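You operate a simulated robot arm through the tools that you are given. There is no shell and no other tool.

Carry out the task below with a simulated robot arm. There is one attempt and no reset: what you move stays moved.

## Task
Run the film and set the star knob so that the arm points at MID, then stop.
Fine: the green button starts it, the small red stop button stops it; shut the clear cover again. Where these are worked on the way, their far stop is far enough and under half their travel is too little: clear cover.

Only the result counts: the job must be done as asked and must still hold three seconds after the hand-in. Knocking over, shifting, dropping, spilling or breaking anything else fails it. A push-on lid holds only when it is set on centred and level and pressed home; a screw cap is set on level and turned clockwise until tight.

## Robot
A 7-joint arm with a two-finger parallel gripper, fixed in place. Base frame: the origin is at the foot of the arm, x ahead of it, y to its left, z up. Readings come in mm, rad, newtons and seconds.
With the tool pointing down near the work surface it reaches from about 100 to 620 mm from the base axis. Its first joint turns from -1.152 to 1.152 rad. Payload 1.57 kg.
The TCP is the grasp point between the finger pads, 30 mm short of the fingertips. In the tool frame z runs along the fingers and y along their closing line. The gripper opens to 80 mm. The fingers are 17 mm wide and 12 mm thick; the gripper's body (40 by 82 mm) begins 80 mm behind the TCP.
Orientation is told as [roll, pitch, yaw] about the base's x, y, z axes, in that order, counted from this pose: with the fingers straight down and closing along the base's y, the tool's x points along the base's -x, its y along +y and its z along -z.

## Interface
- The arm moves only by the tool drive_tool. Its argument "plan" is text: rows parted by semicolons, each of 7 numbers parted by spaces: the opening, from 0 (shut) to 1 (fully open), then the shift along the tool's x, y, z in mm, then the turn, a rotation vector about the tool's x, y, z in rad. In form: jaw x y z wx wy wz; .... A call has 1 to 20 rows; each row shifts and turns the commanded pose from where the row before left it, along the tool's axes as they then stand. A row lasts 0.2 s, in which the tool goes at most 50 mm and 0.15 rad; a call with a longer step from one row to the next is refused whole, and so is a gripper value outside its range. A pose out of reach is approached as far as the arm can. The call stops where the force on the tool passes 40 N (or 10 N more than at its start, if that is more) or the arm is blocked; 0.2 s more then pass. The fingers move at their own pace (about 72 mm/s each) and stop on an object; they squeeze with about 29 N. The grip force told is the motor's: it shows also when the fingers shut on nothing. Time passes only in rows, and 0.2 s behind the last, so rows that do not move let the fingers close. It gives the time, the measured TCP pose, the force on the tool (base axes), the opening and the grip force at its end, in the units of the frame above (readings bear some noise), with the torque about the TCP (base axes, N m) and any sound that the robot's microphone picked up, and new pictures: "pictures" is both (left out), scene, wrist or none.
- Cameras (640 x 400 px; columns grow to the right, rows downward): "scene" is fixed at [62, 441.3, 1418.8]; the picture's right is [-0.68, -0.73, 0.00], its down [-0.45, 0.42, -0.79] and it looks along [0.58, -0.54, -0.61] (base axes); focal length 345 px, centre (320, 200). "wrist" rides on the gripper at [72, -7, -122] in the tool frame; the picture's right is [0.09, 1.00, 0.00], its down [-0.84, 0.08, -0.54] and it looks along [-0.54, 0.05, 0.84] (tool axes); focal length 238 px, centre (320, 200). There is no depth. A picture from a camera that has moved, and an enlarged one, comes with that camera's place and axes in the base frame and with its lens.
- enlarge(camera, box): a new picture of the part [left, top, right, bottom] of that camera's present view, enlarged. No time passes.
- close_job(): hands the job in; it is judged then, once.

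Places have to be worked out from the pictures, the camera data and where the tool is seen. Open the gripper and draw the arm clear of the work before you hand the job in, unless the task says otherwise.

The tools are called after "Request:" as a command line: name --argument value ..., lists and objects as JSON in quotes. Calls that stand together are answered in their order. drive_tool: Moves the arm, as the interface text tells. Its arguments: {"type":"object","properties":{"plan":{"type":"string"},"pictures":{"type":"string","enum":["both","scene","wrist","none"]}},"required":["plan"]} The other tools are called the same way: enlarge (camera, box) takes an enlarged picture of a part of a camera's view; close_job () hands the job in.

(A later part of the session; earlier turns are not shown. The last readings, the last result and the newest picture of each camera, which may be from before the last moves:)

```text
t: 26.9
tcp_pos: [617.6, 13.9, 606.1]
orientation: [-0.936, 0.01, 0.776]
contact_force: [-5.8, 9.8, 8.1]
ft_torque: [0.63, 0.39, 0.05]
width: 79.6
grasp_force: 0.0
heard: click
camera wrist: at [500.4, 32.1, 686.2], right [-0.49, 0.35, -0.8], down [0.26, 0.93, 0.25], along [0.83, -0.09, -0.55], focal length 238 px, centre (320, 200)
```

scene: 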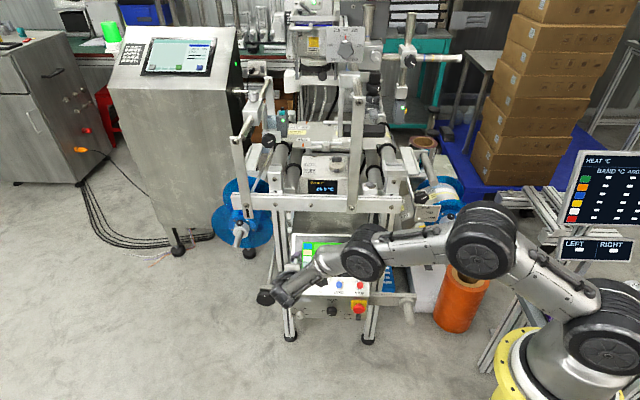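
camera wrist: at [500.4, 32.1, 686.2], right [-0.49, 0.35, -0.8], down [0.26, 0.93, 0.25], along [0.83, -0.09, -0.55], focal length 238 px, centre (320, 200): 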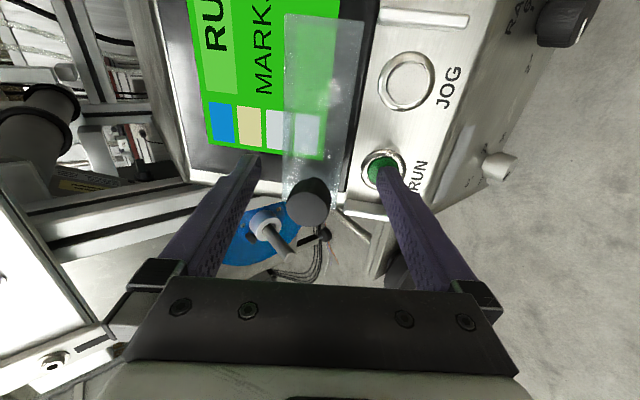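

A click, and the screen changes to RUN(NING). I back off to the knob and grip it again to shut the cover.

Request:
drive_tool --plan "1 0 0 -15 0 0 0;1 0 0 -16 0 0 0;1 -6 -8 1 0 0 0;1 0 0 0 0 0 0" --pictures "both"

Request:
enlarge --camera "scene" --box '[375, 170, 485, 260]'

Request:
enlarge --camera "wrist" --box '[230, 60, 430, 260]'

```text
t: 27.9
tcp_pos: [606.5, 33.1, 628.9]
orientation: [-0.936, 0.012, 0.774]
contact_force: [0.4, 0.3, 0.1]
ft_torque: [-0.01, 0.01, -0.01]
width: 79.9
grasp_force: 0.0
camera wrist: at [489.8, 50.1, 709.6], right [-0.49, 0.35, -0.8], down [0.26, 0.93, 0.25], along [0.83, -0.09, -0.55], focal length 238 px, centre (320, 200)
```

scene: 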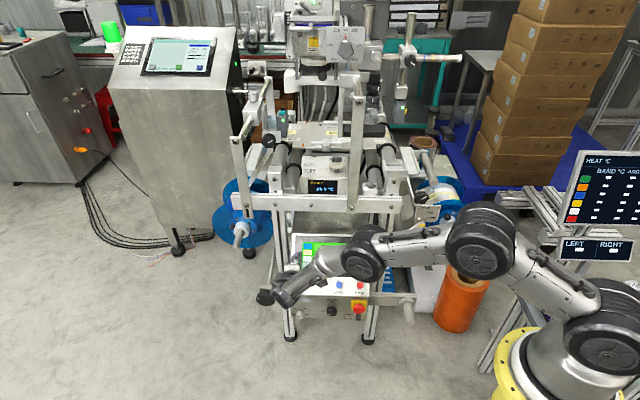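
wrist: 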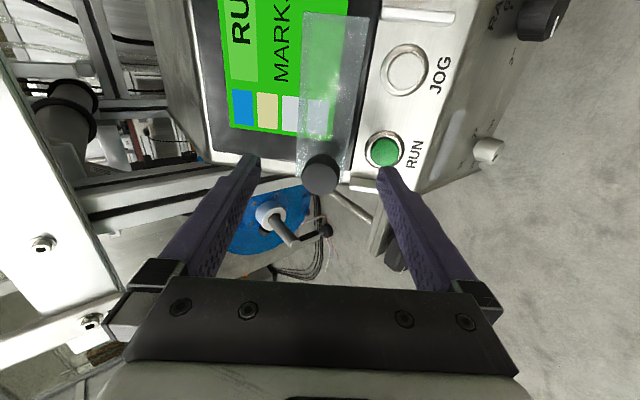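

```text
4.44 times, centred on (430, 215) of scene
camera zoom: at [62.0, 441.3, 1418.8], right [-0.68, -0.73, 0.0], down [-0.45, 0.42, -0.79], along [0.58, -0.54, -0.61], focal length 1534 px, centre (-169, 133)
```

zoom: 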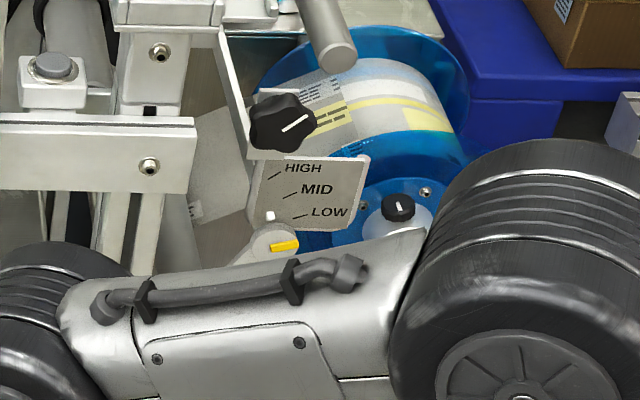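

```text
2.00 times, centred on (330, 160) of wrist
camera zoom: at [489.8, 50.1, 709.6], right [-0.49, 0.35, -0.8], down [0.26, 0.93, 0.25], along [0.83, -0.09, -0.55], focal length 477 px, centre (300, 280)
```

zoom: 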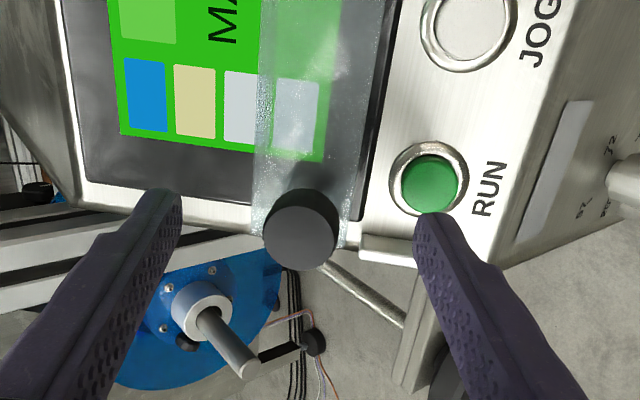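

The film is running and the arm pointer is still below LOW. To shut the cover I half close the gripper and just push the knob down the slope with the upper finger, with no clamping.

Request:
drive_tool --plan "0.5 0 0 0 0 0 0;0.5 0 0 0 0 0 0;0.5 0 4 -0.3 0 0 0;0.5 0 4 -0.4 0 0 0;0.5 0 4 -0.3 0 0 0;0.5 0 4 -0.4 0 0 0;0.5 0 4 -0.3 0 0 0;0.5 0 4 -0.4 0 0 0;0.5 0 4 -0.3 0 0 0;0.5 0 4 -0.4 0 0 0;0.5 0 4 -0.3 0 0 0;0.5 0 4 -0.4 0 0 0;0.5 0 4 -0.3 0 0 0;0.5 0 0 0 0 0 0" --pictures "wrist"

Request:
enlarge --camera "wrist" --box '[230, 40, 430, 240]'

```text
t: 30.9
tcp_pos: [586.4, 53.4, 595.8]
orientation: [-0.935, 0.012, 0.774]
contact_force: [-0.1, -0.2, 0.3]
ft_torque: [-0.02, 0.02, 0.03]
width: 40.2
grasp_force: 0.0
camera wrist: at [469.3, 70.9, 676.4], right [-0.49, 0.35, -0.8], down [0.26, 0.93, 0.25], along [0.83, -0.09, -0.55], focal length 238 px, centre (320, 200)
```

wrist: 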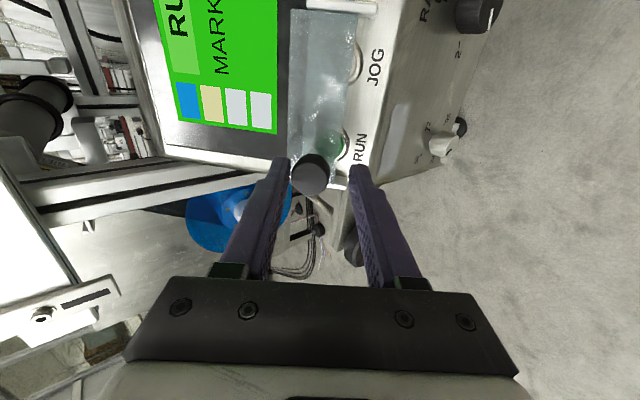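

```text
2.00 times, centred on (330, 140) of wrist
camera zoom: at [469.3, 70.9, 676.4], right [-0.49, 0.35, -0.8], down [0.26, 0.93, 0.25], along [0.83, -0.09, -0.55], focal length 477 px, centre (300, 320)
```

zoom: 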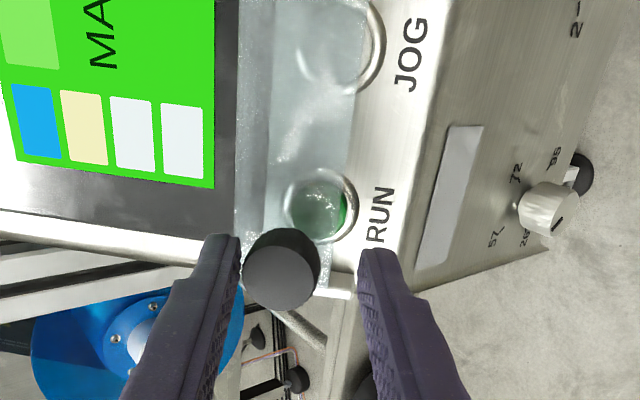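

The knob moves easily; about 10 mm remain. I push on in small steps until it meets its stop.

Request:
drive_tool --plan "0.5 0 3 -0.2 0 0 0;0.5 0 3 -0.2 0 0 0;0.5 0 2 -0.2 0 0 0;0.5 0 2 -0.2 0 0 0;0.5 0 1.5 0 0 0 0;0.5 0 1.5 0 0 0 0;0.5 0 0 0 0 0 0" --pictures "wrist"

Request:
enlarge --camera "wrist" --box '[230, 40, 430, 240]'

```text
t: 32.5
tcp_pos: [580.0, 59.0, 586.9]
orientation: [-0.935, 0.012, 0.775]
contact_force: [1.3, -2.8, 2.2]
ft_torque: [-0.03, -0.05, -0.05]
width: 43.1
grasp_force: 1.5
camera wrist: at [464.0, 76.6, 666.9], right [-0.49, 0.35, -0.8], down [0.26, 0.93, 0.25], along [0.83, -0.09, -0.54], focal length 238 px, centre (320, 200)
```

wrist: 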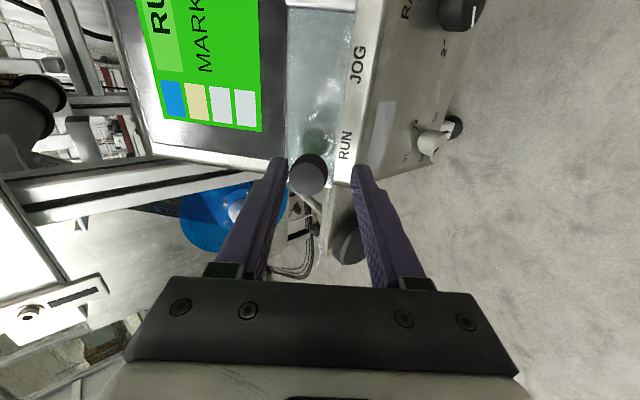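

```text
2.00 times, centred on (330, 140) of wrist
camera zoom: at [464.0, 76.6, 666.9], right [-0.49, 0.35, -0.8], down [0.26, 0.93, 0.25], along [0.83, -0.09, -0.54], focal length 477 px, centre (300, 320)
```

zoom: 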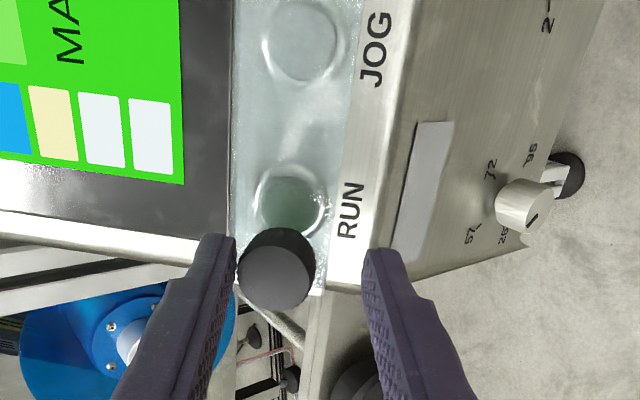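

The finger yielded (width 43), which means the knob met its stop, and the plate covers both rings as at the start. I back away from the panel and swing over to the star knob at about (465,-352,788).

Request:
drive_tool --plan "0.7 0 -4 0 0 0 0;1 0 0 -20 0 0 0;1 0 0 -30 0 0 0;1 0 0 -30 0 0 0;1 41 -20.4 -3.3 0 0 0;1 41 -20.4 -3.3 0 0 0;1 41 -20.4 -3.3 0 0 0;1 41 -20.4 -3.3 0 0 0;1 41 -20.4 -3.3 0 0 0;1 41 -20.4 -3.3 0 0 0;1 41 -20.4 -3.3 0 0 0;1 41 -20.4 -3.3 0 0 0;1 41 -20.4 -3.3 0 0 0;1 0 0 0 0 0 0" --pictures "both"

Request:
enlarge --camera "scene" --box '[270, 230, 390, 320]'

Request:
enlarge --camera "scene" --box '[375, 170, 485, 260]'

```text
t: 35.5
tcp_pos: [334.7, -213.2, 804.7]
orientation: [-0.933, 0.012, 0.774]
contact_force: [-0.2, 1.0, -0.1]
ft_torque: [-0.01, 0.0, 0.0]
width: 80.1
grasp_force: 0.0
camera wrist: at [217.3, -195.8, 885.1], right [-0.49, 0.35, -0.8], down [0.26, 0.93, 0.25], along [0.83, -0.09, -0.55], focal length 238 px, centre (320, 200)
```

scene: 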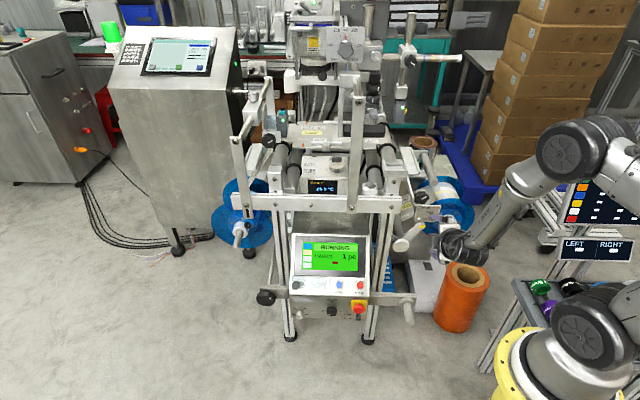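
wrist: 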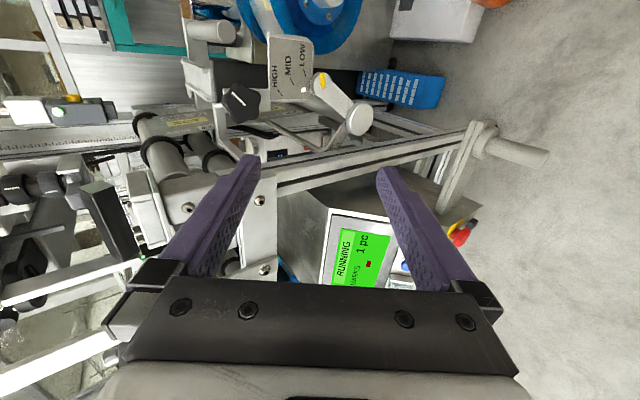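

```text
4.44 times, centred on (330, 275) of scene
camera zoom: at [62.0, 441.3, 1418.8], right [-0.68, -0.73, 0.0], down [-0.45, 0.42, -0.79], along [0.58, -0.54, -0.61], focal length 1534 px, centre (276, -133)
```

zoom: 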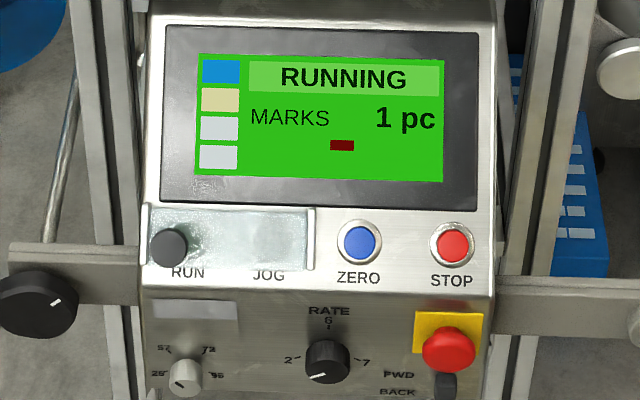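

```text
4.44 times, centred on (430, 215) of scene
camera zoom: at [62.0, 441.3, 1418.8], right [-0.68, -0.73, 0.0], down [-0.45, 0.42, -0.79], along [0.58, -0.54, -0.61], focal length 1534 px, centre (-169, 133)
```

zoom: 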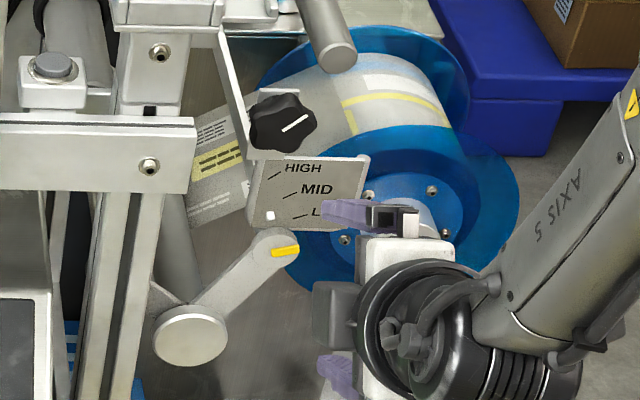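

The film runs (1 pc), the cover sits as at the start, and the pointer is just under LOW. I zoom on the star knob from the wrist.

Request:
enlarge --camera "wrist" --box '[170, 10, 390, 160]'

```text
2.67 times, centred on (280, 85) of wrist
camera zoom: at [217.3, -195.8, 885.1], right [-0.49, 0.35, -0.8], down [0.26, 0.93, 0.25], along [0.83, -0.09, -0.55], focal length 636 px, centre (427, 507)
```

zoom: 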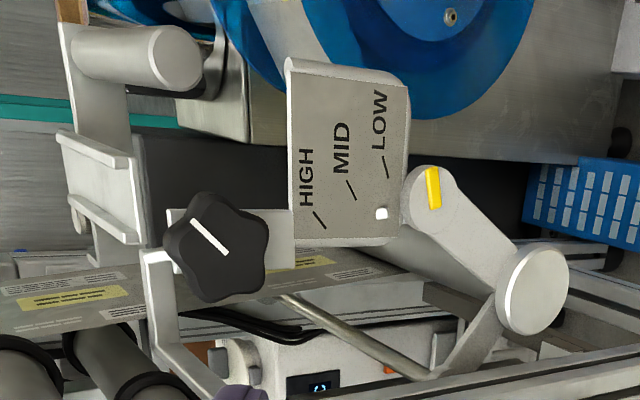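

The scale plate comes out vertical, so the star knob's axis is horizontal, facing front, with its face near (464,-355,784). I level the tool so it points along (0.7,-0.72,0), line up with the knob and look closer.

Request:
drive_tool --plan "1 0 0 0 0.13 0 0;1 0 0 0 0.13 0 0;1 0 0 0 0.13 0 0;1 0 0 0 0.13 0 0;1 0 0 0 0.118 0 0;1 7 20 30 0 0 0;1 0 0 40 0 0 0;1 0 0 0 0 0 0" --pictures "both"

Request:
enlarge --camera "wrist" --box '[200, 60, 440, 220]'

Request:
enlarge --camera "scene" --box '[375, 170, 485, 260]'

```text
t: 37.3
tcp_pos: [379.1, -270.2, 787.2]
orientation: [-1.574, 0.012, 0.776]
contact_force: [0.7, -0.1, -0.4]
ft_torque: [0.0, -0.01, 0.02]
width: 80.0
grasp_force: 0.0
camera wrist: at [242.5, -233.5, 795.9], right [-0.07, -0.08, -0.99], down [0.22, 0.97, -0.09], along [0.97, -0.22, -0.05], focal length 238 px, centre (320, 200)
```

scene: 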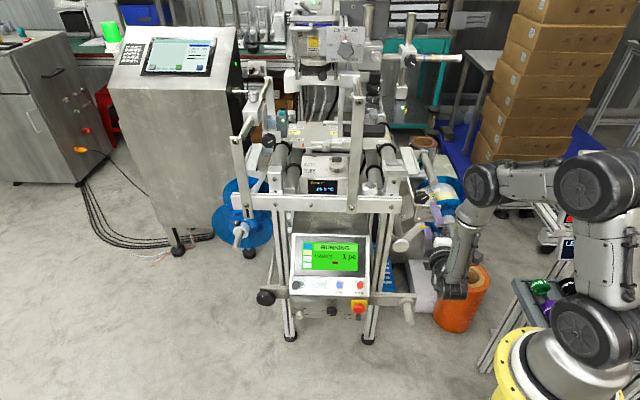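
wrist: 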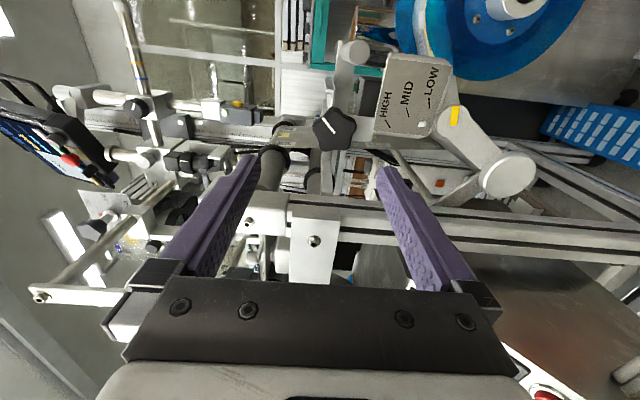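

```text
2.50 times, centred on (320, 140) of wrist
camera zoom: at [242.5, -233.5, 795.9], right [-0.07, -0.08, -0.99], down [0.22, 0.97, -0.09], along [0.97, -0.22, -0.05], focal length 596 px, centre (320, 350)
```

zoom: 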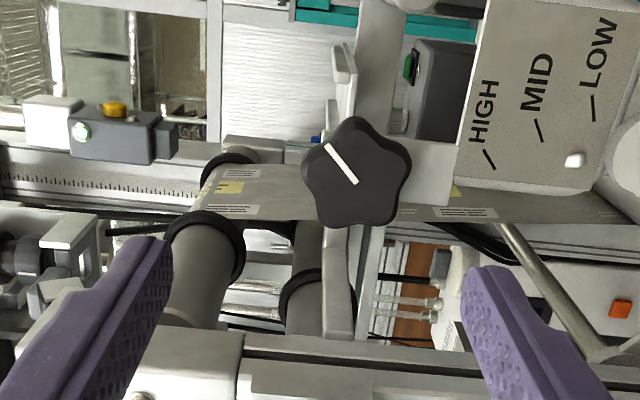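

```text
4.44 times, centred on (430, 215) of scene
camera zoom: at [62.0, 441.3, 1418.8], right [-0.68, -0.73, 0.0], down [-0.45, 0.42, -0.79], along [0.58, -0.54, -0.61], focal length 1534 px, centre (-169, 133)
```

zoom: 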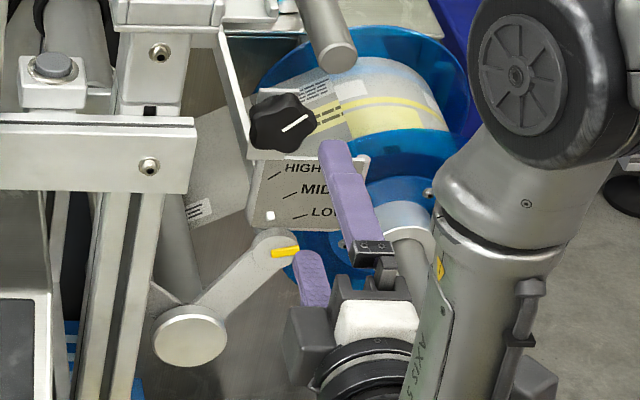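

The knob has five lobes, one about 18° off my closing line, and sits about 14 mm below the tool axis. I shift onto its axis, turn the grip 0.31 rad so one finger meets a lobe, and move 55 mm nearer.

Request:
drive_tool --plan "1 3 13 0 0 0 0;1 0 0 0 0 0 -0.15;1 0 0 0 0 0 -0.15;1 0 0 30 0 0 0;1 0 0 25 0 0 0;1 0 0 0 0 0 0" --pictures "both"

Request:
enlarge --camera "wrist" --box '[200, 80, 440, 240]'

Request:
enlarge --camera "scene" --box '[375, 170, 485, 260]'

```text
t: 38.7
tcp_pos: [413.7, -306.0, 774.1]
orientation: [-1.574, 0.312, 0.771]
contact_force: [0.2, 0.2, -0.3]
ft_torque: [-0.02, -0.03, -0.01]
width: 80.2
grasp_force: 0.1
out of reach, approached as far as the arm can: row 5
camera wrist: at [280.3, -265.0, 803.4], right [-0.28, -0.28, -0.92], down [0.17, 0.93, -0.33], along [0.94, -0.25, -0.21], focal length 238 px, centre (320, 200)
```

scene: 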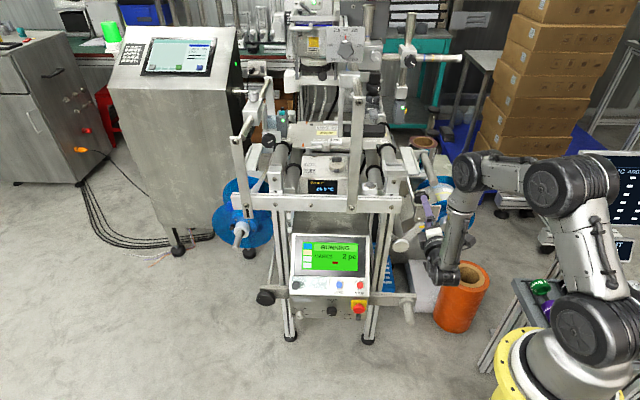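
wrist: 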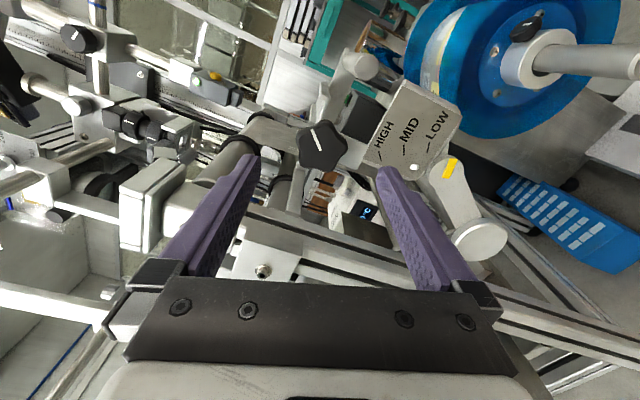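

```text
2.50 times, centred on (320, 160) of wrist
camera zoom: at [280.3, -265.0, 803.4], right [-0.28, -0.28, -0.92], down [0.17, 0.93, -0.33], along [0.94, -0.25, -0.21], focal length 596 px, centre (320, 300)
```

zoom: 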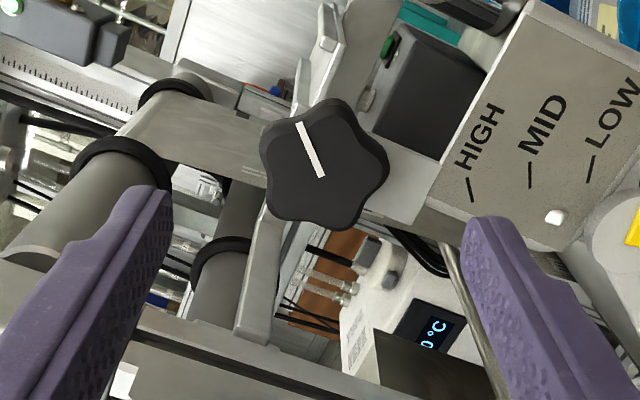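

```text
4.44 times, centred on (430, 215) of scene
camera zoom: at [62.0, 441.3, 1418.8], right [-0.68, -0.73, 0.0], down [-0.45, 0.42, -0.79], along [0.58, -0.54, -0.61], focal length 1534 px, centre (-169, 133)
```

zoom: 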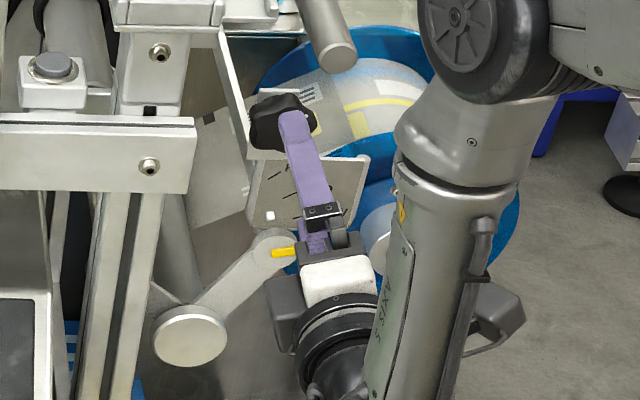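

The knob is now centred ahead, its face about 70–75 mm from the TCP, but the last row was reported at the edge of reach. I try advancing a little to see how the limit behaves.

Request:
drive_tool --plan "1 0 0 10 0 0 0;1 0 0 10 0 0 0;1 0 0 0 0 0 0" --pictures "none"

```text
t: 39.5
tcp_pos: [428.5, -316.6, 774.1]
orientation: [-1.576, 0.312, 0.77]
contact_force: [0.3, -0.4, 0.1]
ft_torque: [-0.02, -0.01, -0.01]
width: 80.1
grasp_force: 0.1
out of reach, approached as far as the arm can: row 2
```

The lag is sideways, which suggests the wrist roll I chose is pushing another joint to its limit. I back off 30 mm and turn the tool 108° about its axis, so the camera hangs below. The knob's five-lobe shape keeps the lobe alignment.

Request:
drive_tool --plan "1 0 0 -30 0 0 0;1 0 0 0 0 0 0.145;1 0 0 0 0 0 0.145;1 0 0 0 0 0 0.145;1 0 0 0 0 0 0.145;1 0 0 0 0 0 0.145;1 0 0 0 0 0 0.145;1 0 0 0 0 0 0.145;1 0 0 0 0 0 0.145;1 0 0 0 0 0 0.145;1 0 0 0 0 0 0.145;1 0 0 0 0 0 0.145;1 0 0 0 0 0 0.145;1 0 0 0 0 0 0.145;1 0 0 0 0 0 0" --pictures "both"

Request:
enlarge --camera "wrist" --box '[200, 80, 440, 240]'

```text
t: 42.7
tcp_pos: [409.8, -296.4, 776.6]
orientation: [-1.599, -1.476, 0.804]
contact_force: [0.3, 0.0, 0.6]
ft_torque: [-0.01, 0.0, -0.05]
width: 80.1
grasp_force: 0.0
out of reach, approached as far as the arm can: row 14
camera wrist: at [313.9, -219.3, 706.6], right [0.7, 0.69, -0.19], down [-0.27, 0.5, 0.82], along [0.66, -0.53, 0.53], focal length 238 px, centre (320, 200)
```

scene: 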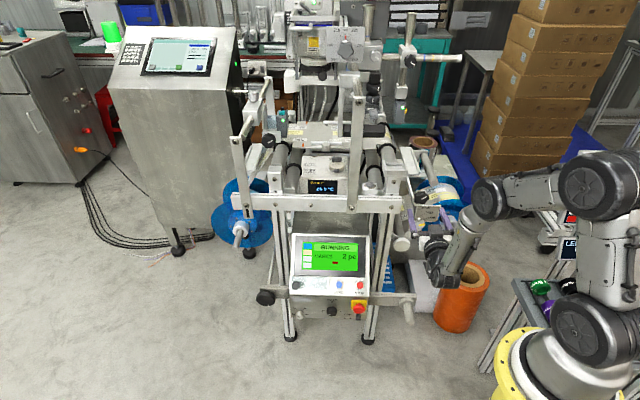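
wrist: 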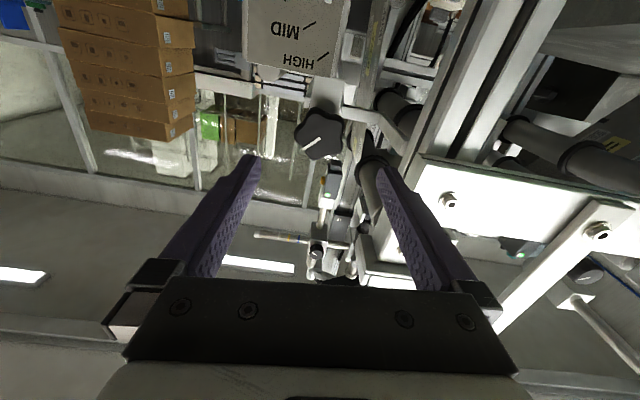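

```text
2.50 times, centred on (320, 160) of wrist
camera zoom: at [313.9, -219.3, 706.6], right [0.7, 0.69, -0.19], down [-0.27, 0.5, 0.82], along [0.66, -0.53, 0.53], focal length 596 px, centre (320, 300)
```

zoom: 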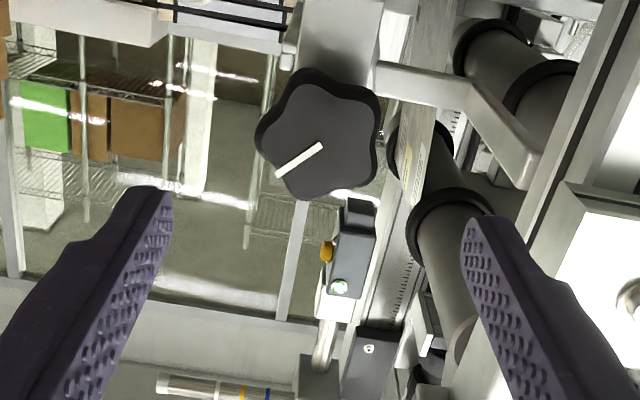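

Still at a limit in this roll too. I look at the arm's posture to see which joint is the cause.

Request:
enlarge --camera "scene" --box '[380, 120, 640, 400]'

```text
1.43 times, centred on (510, 260) of scene
camera zoom: at [62.0, 441.3, 1418.8], right [-0.68, -0.73, 0.0], down [-0.45, 0.42, -0.79], along [0.58, -0.54, -0.61], focal length 493 px, centre (49, 114)
```

zoom: 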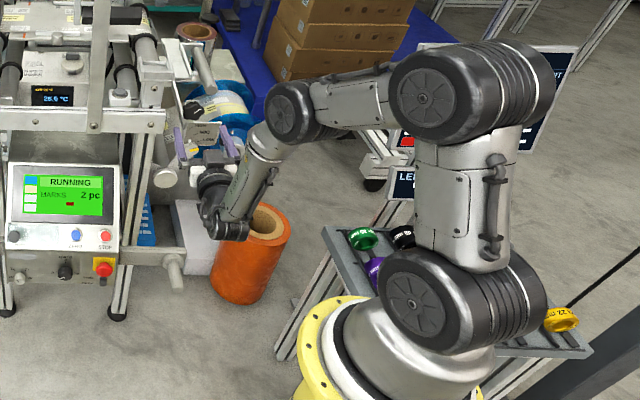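

The forearm is well within range, so probably a wrist bend is limiting the level pose. I tilt the tool 0.35 rad downward and test whether that frees it while advancing a bit.

Request:
drive_tool --plan "1 0 0 0 0 0.12 0;1 0 0 0 0 0.12 0;1 0 0 0 0 0.11 0;1 0 0 0 0 0 0;1 0 0 0 0 0 0" --pictures "wrist"

```text
t: 43.9
tcp_pos: [408.5, -296.3, 774.9]
orientation: [-0.273, -1.209, -0.537]
contact_force: [-0.2, -0.1, -0.6]
ft_torque: [0.0, 0.0, 0.0]
width: 79.9
grasp_force: 0.0
camera wrist: at [304.7, -204.1, 752.4], right [0.68, 0.71, -0.18], down [-0.04, 0.28, 0.96], along [0.73, -0.65, 0.21], focal length 238 px, centre (320, 200)
```

wrist: 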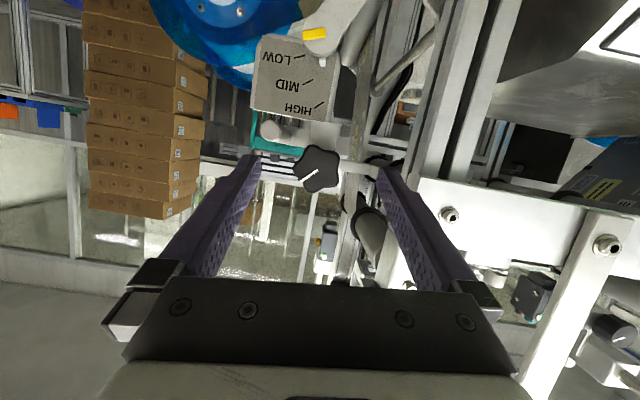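

No limit flag with the tilt. The tool now points along about (0.635,-0.70,-0.34), so I align with the knob from slightly above and advance about half way.

Request:
drive_tool --plan "1 -15 -2 10 0 0 0;1 -14 -3 10 0 0 0;1 0 0 10 0 0 0;1 0 0 0 0 0 0" --pictures "both"

Request:
enlarge --camera "wrist" --box '[200, 80, 440, 240]'

Request:
enlarge --camera "scene" --box '[375, 170, 485, 260]'

```text
t: 44.9
tcp_pos: [433.1, -327.0, 793.7]
orientation: [-0.276, -1.21, -0.538]
contact_force: [-0.3, 0.3, 0.4]
ft_torque: [-0.02, 0.01, 0.04]
width: 80.2
grasp_force: 0.0
camera wrist: at [328.9, -234.1, 769.5], right [0.68, 0.71, -0.18], down [-0.04, 0.28, 0.96], along [0.73, -0.65, 0.22], focal length 238 px, centre (320, 200)
```

scene: 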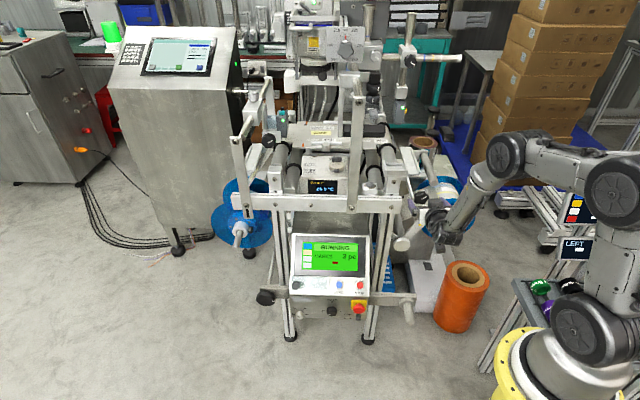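
wrist: 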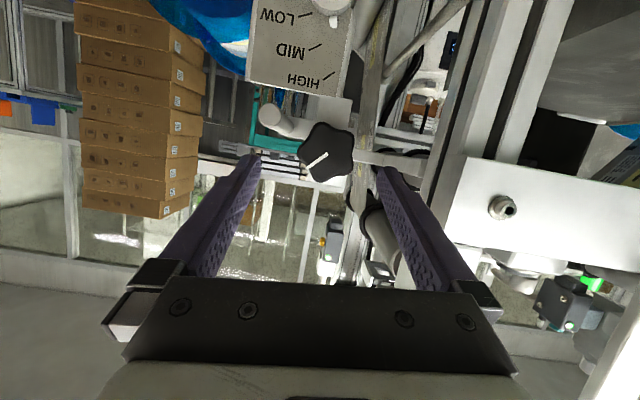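

```text
2.50 times, centred on (320, 160) of wrist
camera zoom: at [328.9, -234.1, 769.5], right [0.68, 0.71, -0.18], down [-0.04, 0.28, 0.96], along [0.73, -0.65, 0.22], focal length 596 px, centre (320, 300)
```

zoom: 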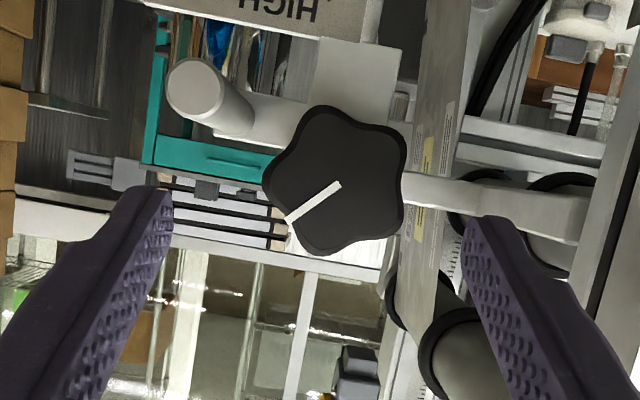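

```text
4.44 times, centred on (430, 215) of scene
camera zoom: at [62.0, 441.3, 1418.8], right [-0.68, -0.73, 0.0], down [-0.45, 0.42, -0.79], along [0.58, -0.54, -0.61], focal length 1534 px, centre (-169, 133)
```

zoom: 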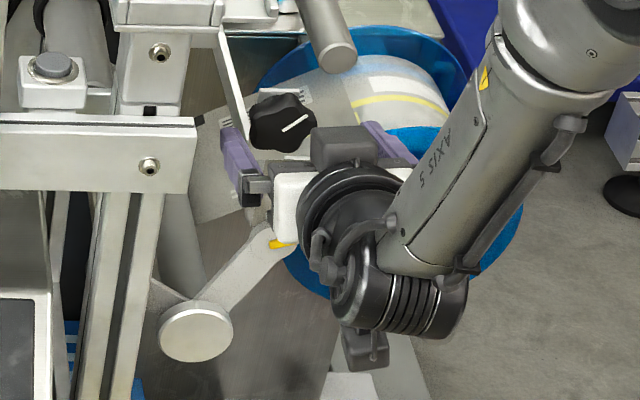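

The knob face is clear from here: its centre is at about (6, 4, 47) in the tool frame with a lobe on the closing line, and its axis is tilted about 20° to the tool. I advance 31 mm in steps while watching for contact.

Request:
drive_tool --plan "1 3 4 0 0 0 0;1 0 0 8 0 0 0;1 0 0 8 0 0 0;1 0 0 8 0 0 0;1 0 0 7 0 0 0;1 0 0 0 0 0 0" --pictures "wrist"

Request:
enlarge --camera "wrist" --box '[200, 80, 440, 240]'

Request:
enlarge --camera "scene" --box '[375, 170, 485, 260]'

```text
t: 46.3
tcp_pos: [454.7, -344.1, 779.0]
orientation: [-0.276, -1.212, -0.537]
contact_force: [0.6, 0.2, 0.6]
ft_torque: [-0.01, -0.01, 0.01]
width: 79.9
grasp_force: 0.0
camera wrist: at [350.9, -252.3, 755.5], right [0.68, 0.71, -0.18], down [-0.04, 0.28, 0.96], along [0.73, -0.65, 0.22], focal length 238 px, centre (320, 200)
```

wrist: 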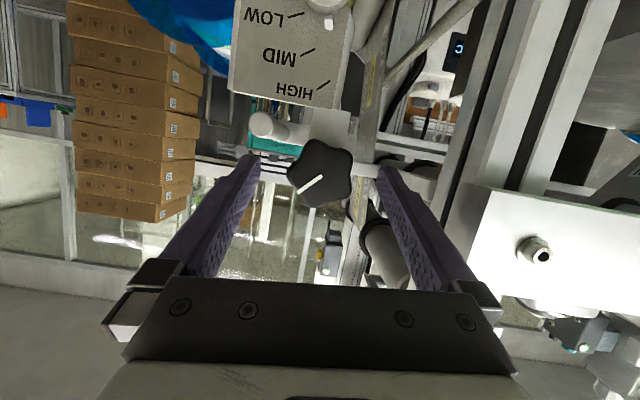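

```text
2.50 times, centred on (320, 160) of wrist
camera zoom: at [350.9, -252.3, 755.5], right [0.68, 0.71, -0.18], down [-0.04, 0.28, 0.96], along [0.73, -0.65, 0.22], focal length 596 px, centre (320, 300)
```

zoom: 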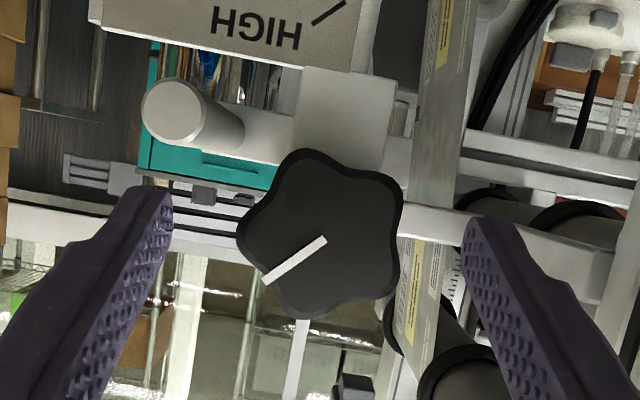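

```text
4.44 times, centred on (430, 215) of scene
camera zoom: at [62.0, 441.3, 1418.8], right [-0.68, -0.73, 0.0], down [-0.45, 0.42, -0.79], along [0.58, -0.54, -0.61], focal length 1534 px, centre (-169, 133)
```

zoom: 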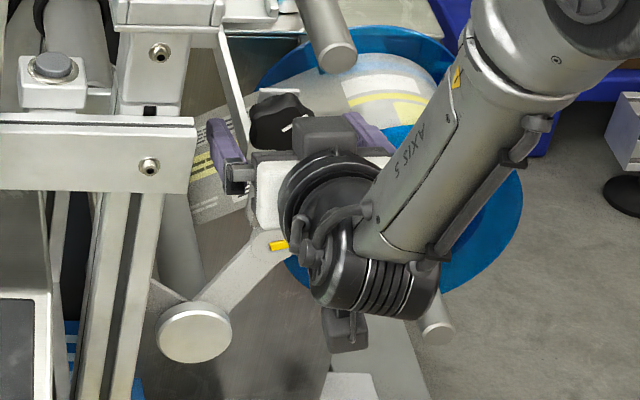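

Centred (face centre at about (-0.6,-0.3,24) in the tool frame). I go 9 mm deeper, recentre by 3 mm and close on the knob.

Request:
drive_tool --plan "1 -3 0 3 0 0 0;1 0 0 3 0 0 0;1 0 0 3 0 0 0;0.6 0 0 0 0 0 0;0.4 0 0 0 0 0 0;0.3 0 0 0 0 0 0;0.3 0 0 0 0 0 0;0.3 0 0 0 0 0 0" --pictures "wrist"

Request:
enlarge --camera "wrist" --box '[200, 80, 440, 240]'

```text
t: 48.1
tcp_pos: [463.3, -351.0, 778.7]
orientation: [-0.278, -1.21, -0.533]
contact_force: [12.4, 5.8, -3.8]
ft_torque: [0.1, -0.04, 0.66]
width: 44.3
grasp_force: 44.4
camera wrist: at [358.4, -258.8, 755.9], right [0.68, 0.71, -0.18], down [-0.04, 0.28, 0.96], along [0.73, -0.64, 0.22], focal length 238 px, centre (320, 200)
```

wrist: 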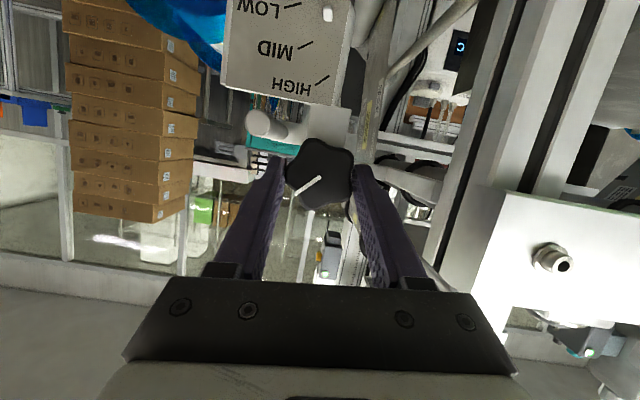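

```text
2.50 times, centred on (320, 160) of wrist
camera zoom: at [358.4, -258.8, 755.9], right [0.68, 0.71, -0.18], down [-0.04, 0.28, 0.96], along [0.73, -0.64, 0.22], focal length 596 px, centre (320, 300)
```

zoom: 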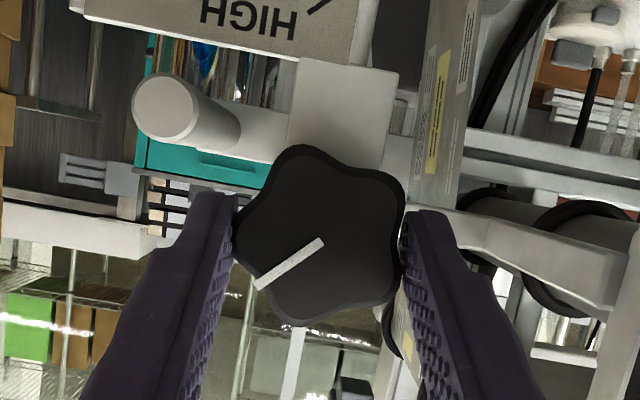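

The knob is gripped (44 mm). I turn it clockwise as seen from the front, about its own axis, by about 0.36 rad and watch the pointer.

Request:
drive_tool --plan "0.3 0 -0.86 0 -0.0404 -0.0011 0.1131;0.3 0 -0.86 0 -0.0404 -0.0011 0.1131;0.3 0 -0.86 0 -0.0404 -0.0011 0.1131;0.3 0 0 0 0 0 0;0.3 0 0 0 0 0 0" --pictures "both"

Request:
enlarge --camera "wrist" --box '[200, 0, 440, 200]'

Request:
enlarge --camera "scene" --box '[375, 170, 485, 260]'

```text
t: 49.3
tcp_pos: [462.4, -351.8, 779.6]
orientation: [0.055, -1.223, -0.852]
contact_force: [7.5, 6.9, 1.1]
ft_torque: [0.38, 0.28, 0.59]
width: 44.2
grasp_force: 44.8
out of reach, approached as far as the arm can: row 2, 3
camera wrist: at [360.7, -256.4, 755.1], right [0.69, 0.72, -0.07], down [-0.11, 0.2, 0.97], along [0.71, -0.67, 0.22], focal length 238 px, centre (320, 200)
```

scene: 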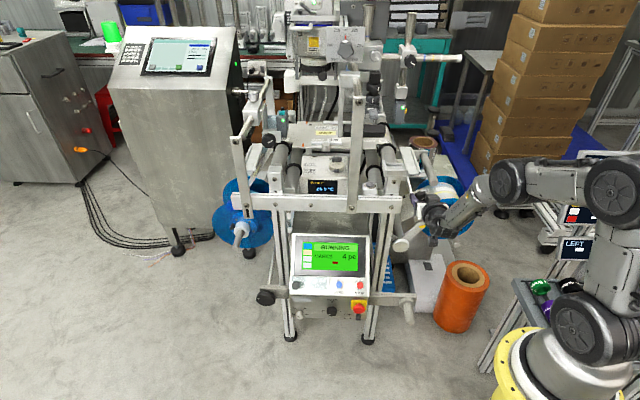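
wrist: 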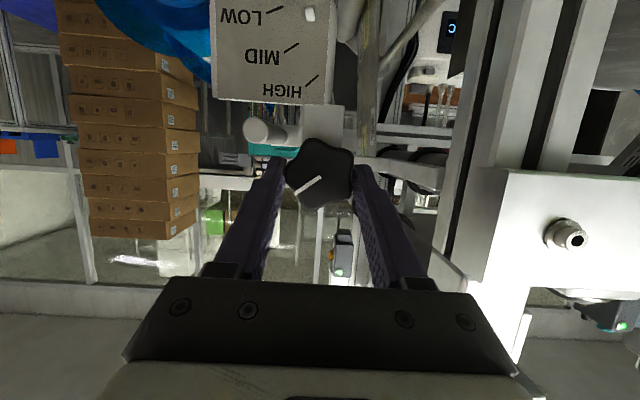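

```text
2.00 times, centred on (320, 100) of wrist
camera zoom: at [360.7, -256.4, 755.1], right [0.69, 0.72, -0.07], down [-0.11, 0.2, 0.97], along [0.71, -0.67, 0.22], focal length 477 px, centre (320, 400)
```

zoom: 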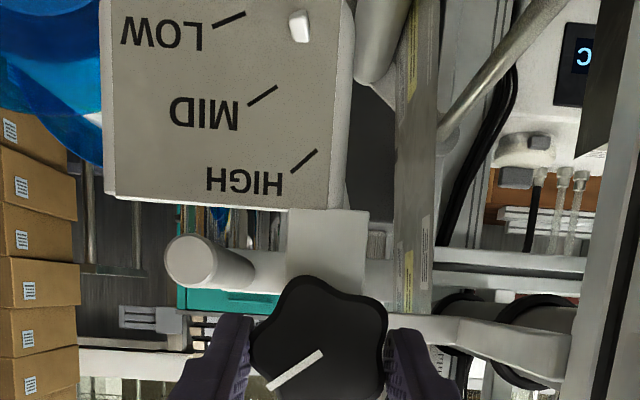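

```text
4.44 times, centred on (430, 215) of scene
camera zoom: at [62.1, 441.4, 1418.8], right [-0.68, -0.73, 0.0], down [-0.45, 0.42, -0.79], along [0.58, -0.54, -0.61], focal length 1534 px, centre (-169, 133)
```

zoom: 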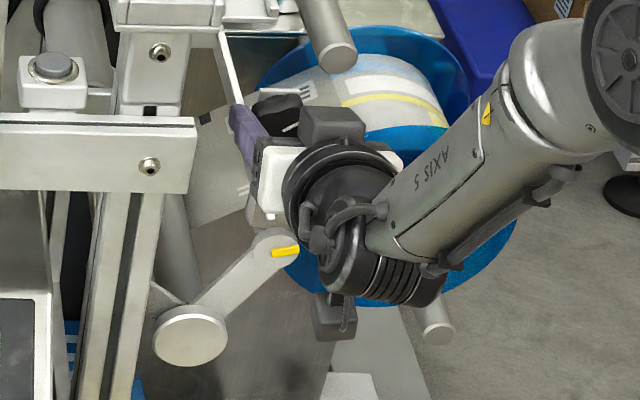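

The arm only managed about 0.11 rad that way before a joint limit; the knob followed, and the pointer barely changed. I turn back the other way (counter-clockwise), net -0.36 rad, and watch the pointer.

Request:
drive_tool --plan "0.3 0 0.86 0 0.0404 0.0011 -0.1131;0.3 0 0.86 0 0.0404 0.0011 -0.1131;0.3 0 0.86 0 0.0404 0.0011 -0.1131;0.3 0 0.86 0 0.0404 0.0011 -0.1131;0.3 0 0.86 0 0.0404 0.0011 -0.1131;0.3 0 0.86 0 0.0404 0.0011 -0.1131;0.3 0 0 0 0 0 0;0.3 0 0 0 0 0 0" --pictures "both"

Request:
enlarge --camera "wrist" --box '[200, 0, 440, 200]'

Request:
enlarge --camera "scene" --box '[375, 170, 485, 260]'

```text
t: 51.1
tcp_pos: [465.8, -347.9, 777.3]
orientation: [-1.184, -0.794, 0.264]
contact_force: [27.3, 6.1, -5.9]
ft_torque: [0.18, -0.01, 0.79]
width: 44.0
grasp_force: 44.9
camera wrist: at [352.0, -264.9, 764.9], right [0.47, 0.52, -0.71], down [0.33, 0.64, 0.69], along [0.81, -0.57, 0.13], focal length 238 px, centre (320, 200)
```

scene: 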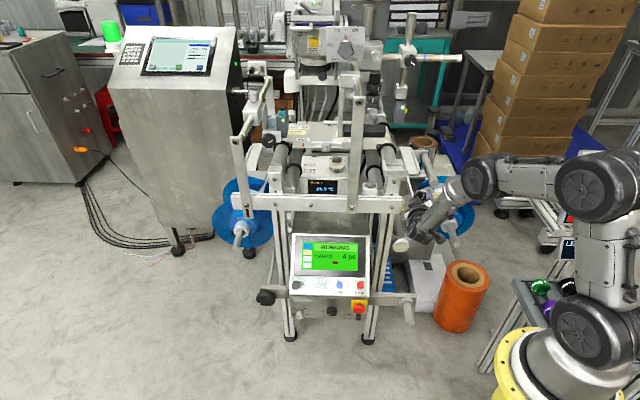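
wrist: 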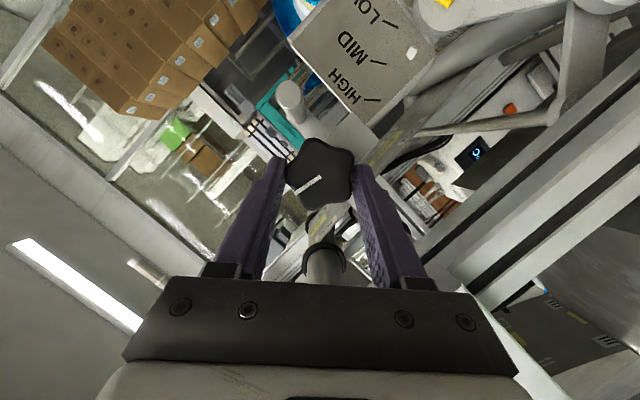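

```text
2.00 times, centred on (320, 100) of wrist
camera zoom: at [352.0, -264.9, 764.9], right [0.47, 0.52, -0.71], down [0.33, 0.64, 0.69], along [0.81, -0.57, 0.13], focal length 477 px, centre (320, 400)
```

zoom: 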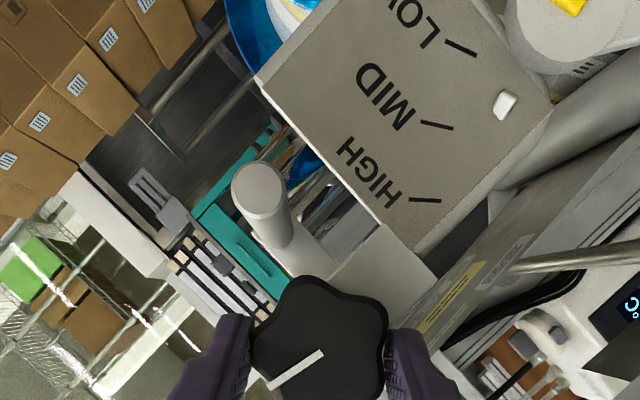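

```text
4.44 times, centred on (430, 215) of scene
camera zoom: at [62.7, 441.4, 1418.8], right [-0.68, -0.73, 0.0], down [-0.45, 0.42, -0.79], along [0.58, -0.54, -0.61], focal length 1534 px, centre (-169, 133)
```

zoom: 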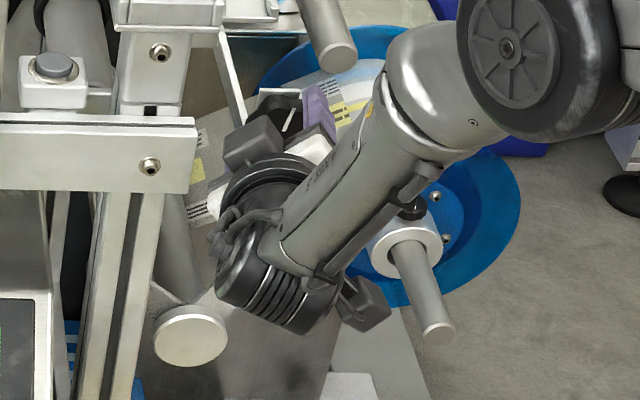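

The knob turned counter-clockwise about 0.6 rad with the grip. I release and back off to see the pointer clearly.

Request:
drive_tool --plan "0.6 0 0 0 0 0 0;1 0 0 0 0 0 0;1 0 0 -15 0 0 0;1 0 0 -30 0 0 0;1 0 0 -30 0 0 0;1 0 0 0 0 0 0" --pictures "both"

Request:
enlarge --camera "wrist" --box '[200, 0, 440, 200]'

Request:
enlarge --camera "scene" --box '[375, 170, 485, 260]'

```text
t: 52.5
tcp_pos: [424.9, -286.6, 797.8]
orientation: [-1.178, -0.798, 0.253]
contact_force: [0.0, -0.3, 0.1]
ft_torque: [0.05, 0.01, -0.02]
width: 79.8
grasp_force: 0.1
camera wrist: at [310.9, -202.1, 784.6], right [0.48, 0.52, -0.71], down [0.34, 0.64, 0.69], along [0.81, -0.57, 0.13], focal length 238 px, centre (320, 200)
```

scene: 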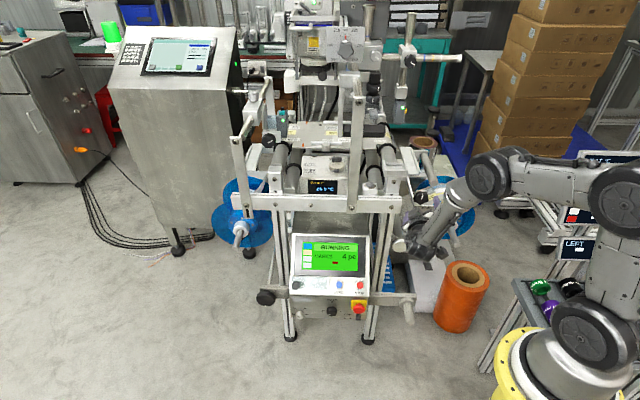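
wrist: 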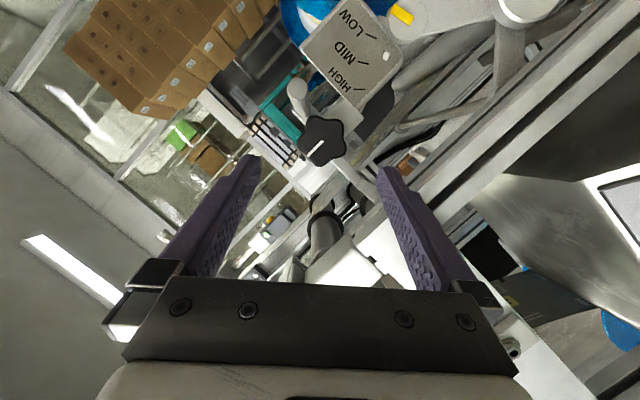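

```text
2.00 times, centred on (320, 100) of wrist
camera zoom: at [310.9, -202.1, 784.6], right [0.48, 0.52, -0.71], down [0.34, 0.64, 0.69], along [0.81, -0.57, 0.13], focal length 477 px, centre (320, 400)
```

zoom: 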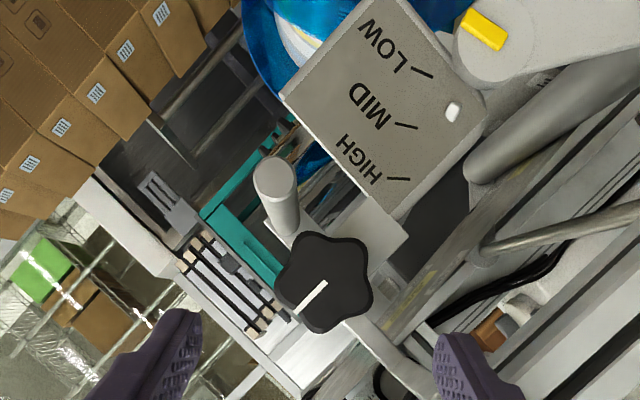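

```text
4.44 times, centred on (430, 215) of scene
camera zoom: at [62.0, 441.3, 1418.8], right [-0.68, -0.73, 0.0], down [-0.45, 0.42, -0.79], along [0.58, -0.54, -0.61], focal length 1534 px, centre (-169, 133)
```

zoom: 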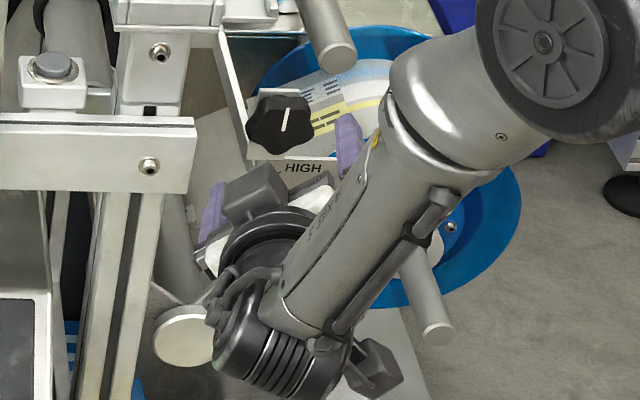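

The knob's line shows about 35° counter-clockwise. The pointer is partly hidden, so I draw the arm up and back to see it from the scene camera.

Request:
drive_tool --plan "1 -2 -29 -27 0 0 0;1 -2 -29 -27 0 0 0;1 -2 -29 -27 0 0 0;1 -2 -29 -27 0 0 0;1 0 0 0 0 0 0" --pictures "scene"

Request:
enlarge --camera "scene" --box '[375, 170, 485, 260]'

Request:
enlarge --camera "wrist" --box '[200, 0, 440, 200]'

```text
t: 53.7
tcp_pos: [314.6, -258.6, 908.5]
orientation: [-1.178, -0.796, 0.254]
contact_force: [-0.3, 0.8, 0.6]
ft_torque: [-0.01, 0.01, 0.0]
width: 79.7
grasp_force: 0.1
```

scene: 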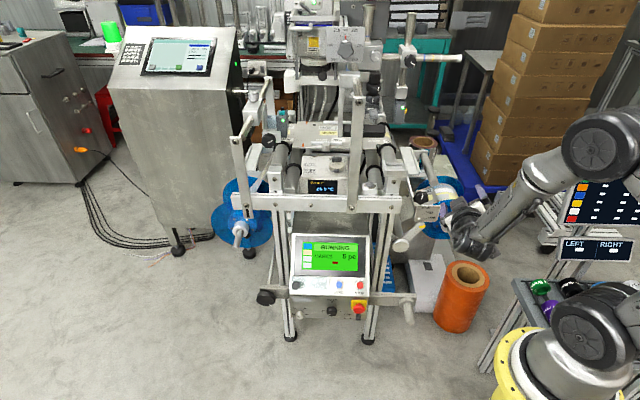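

```text
4.44 times, centred on (430, 215) of scene
camera zoom: at [62.0, 441.3, 1418.8], right [-0.68, -0.73, 0.0], down [-0.45, 0.42, -0.79], along [0.58, -0.54, -0.61], focal length 1534 px, centre (-169, 133)
```

zoom: 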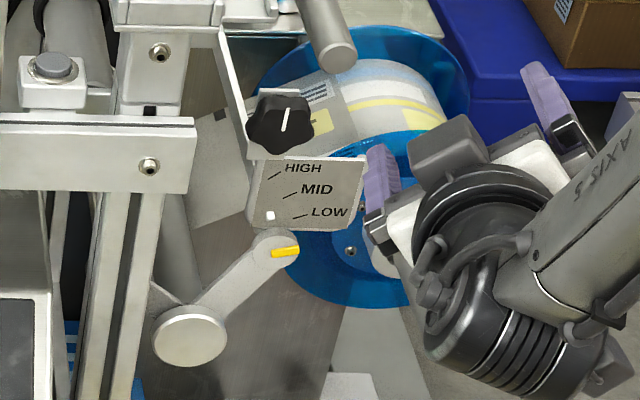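

```text
2.00 times, centred on (320, 100) of wrist
camera zoom: at [201.6, -173.3, 895.2], right [0.48, 0.52, -0.71], down [0.34, 0.64, 0.69], along [0.81, -0.57, 0.13], focal length 477 px, centre (320, 400)
```

zoom: 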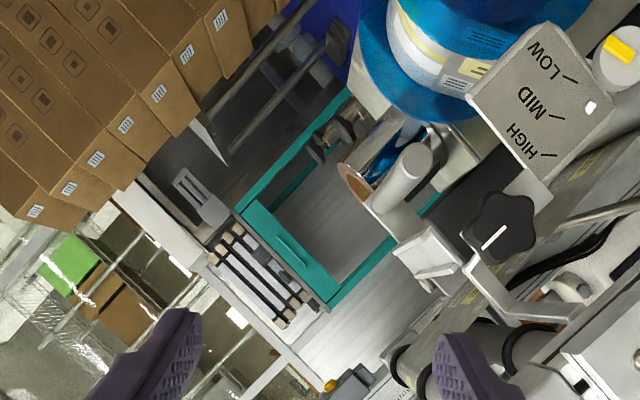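

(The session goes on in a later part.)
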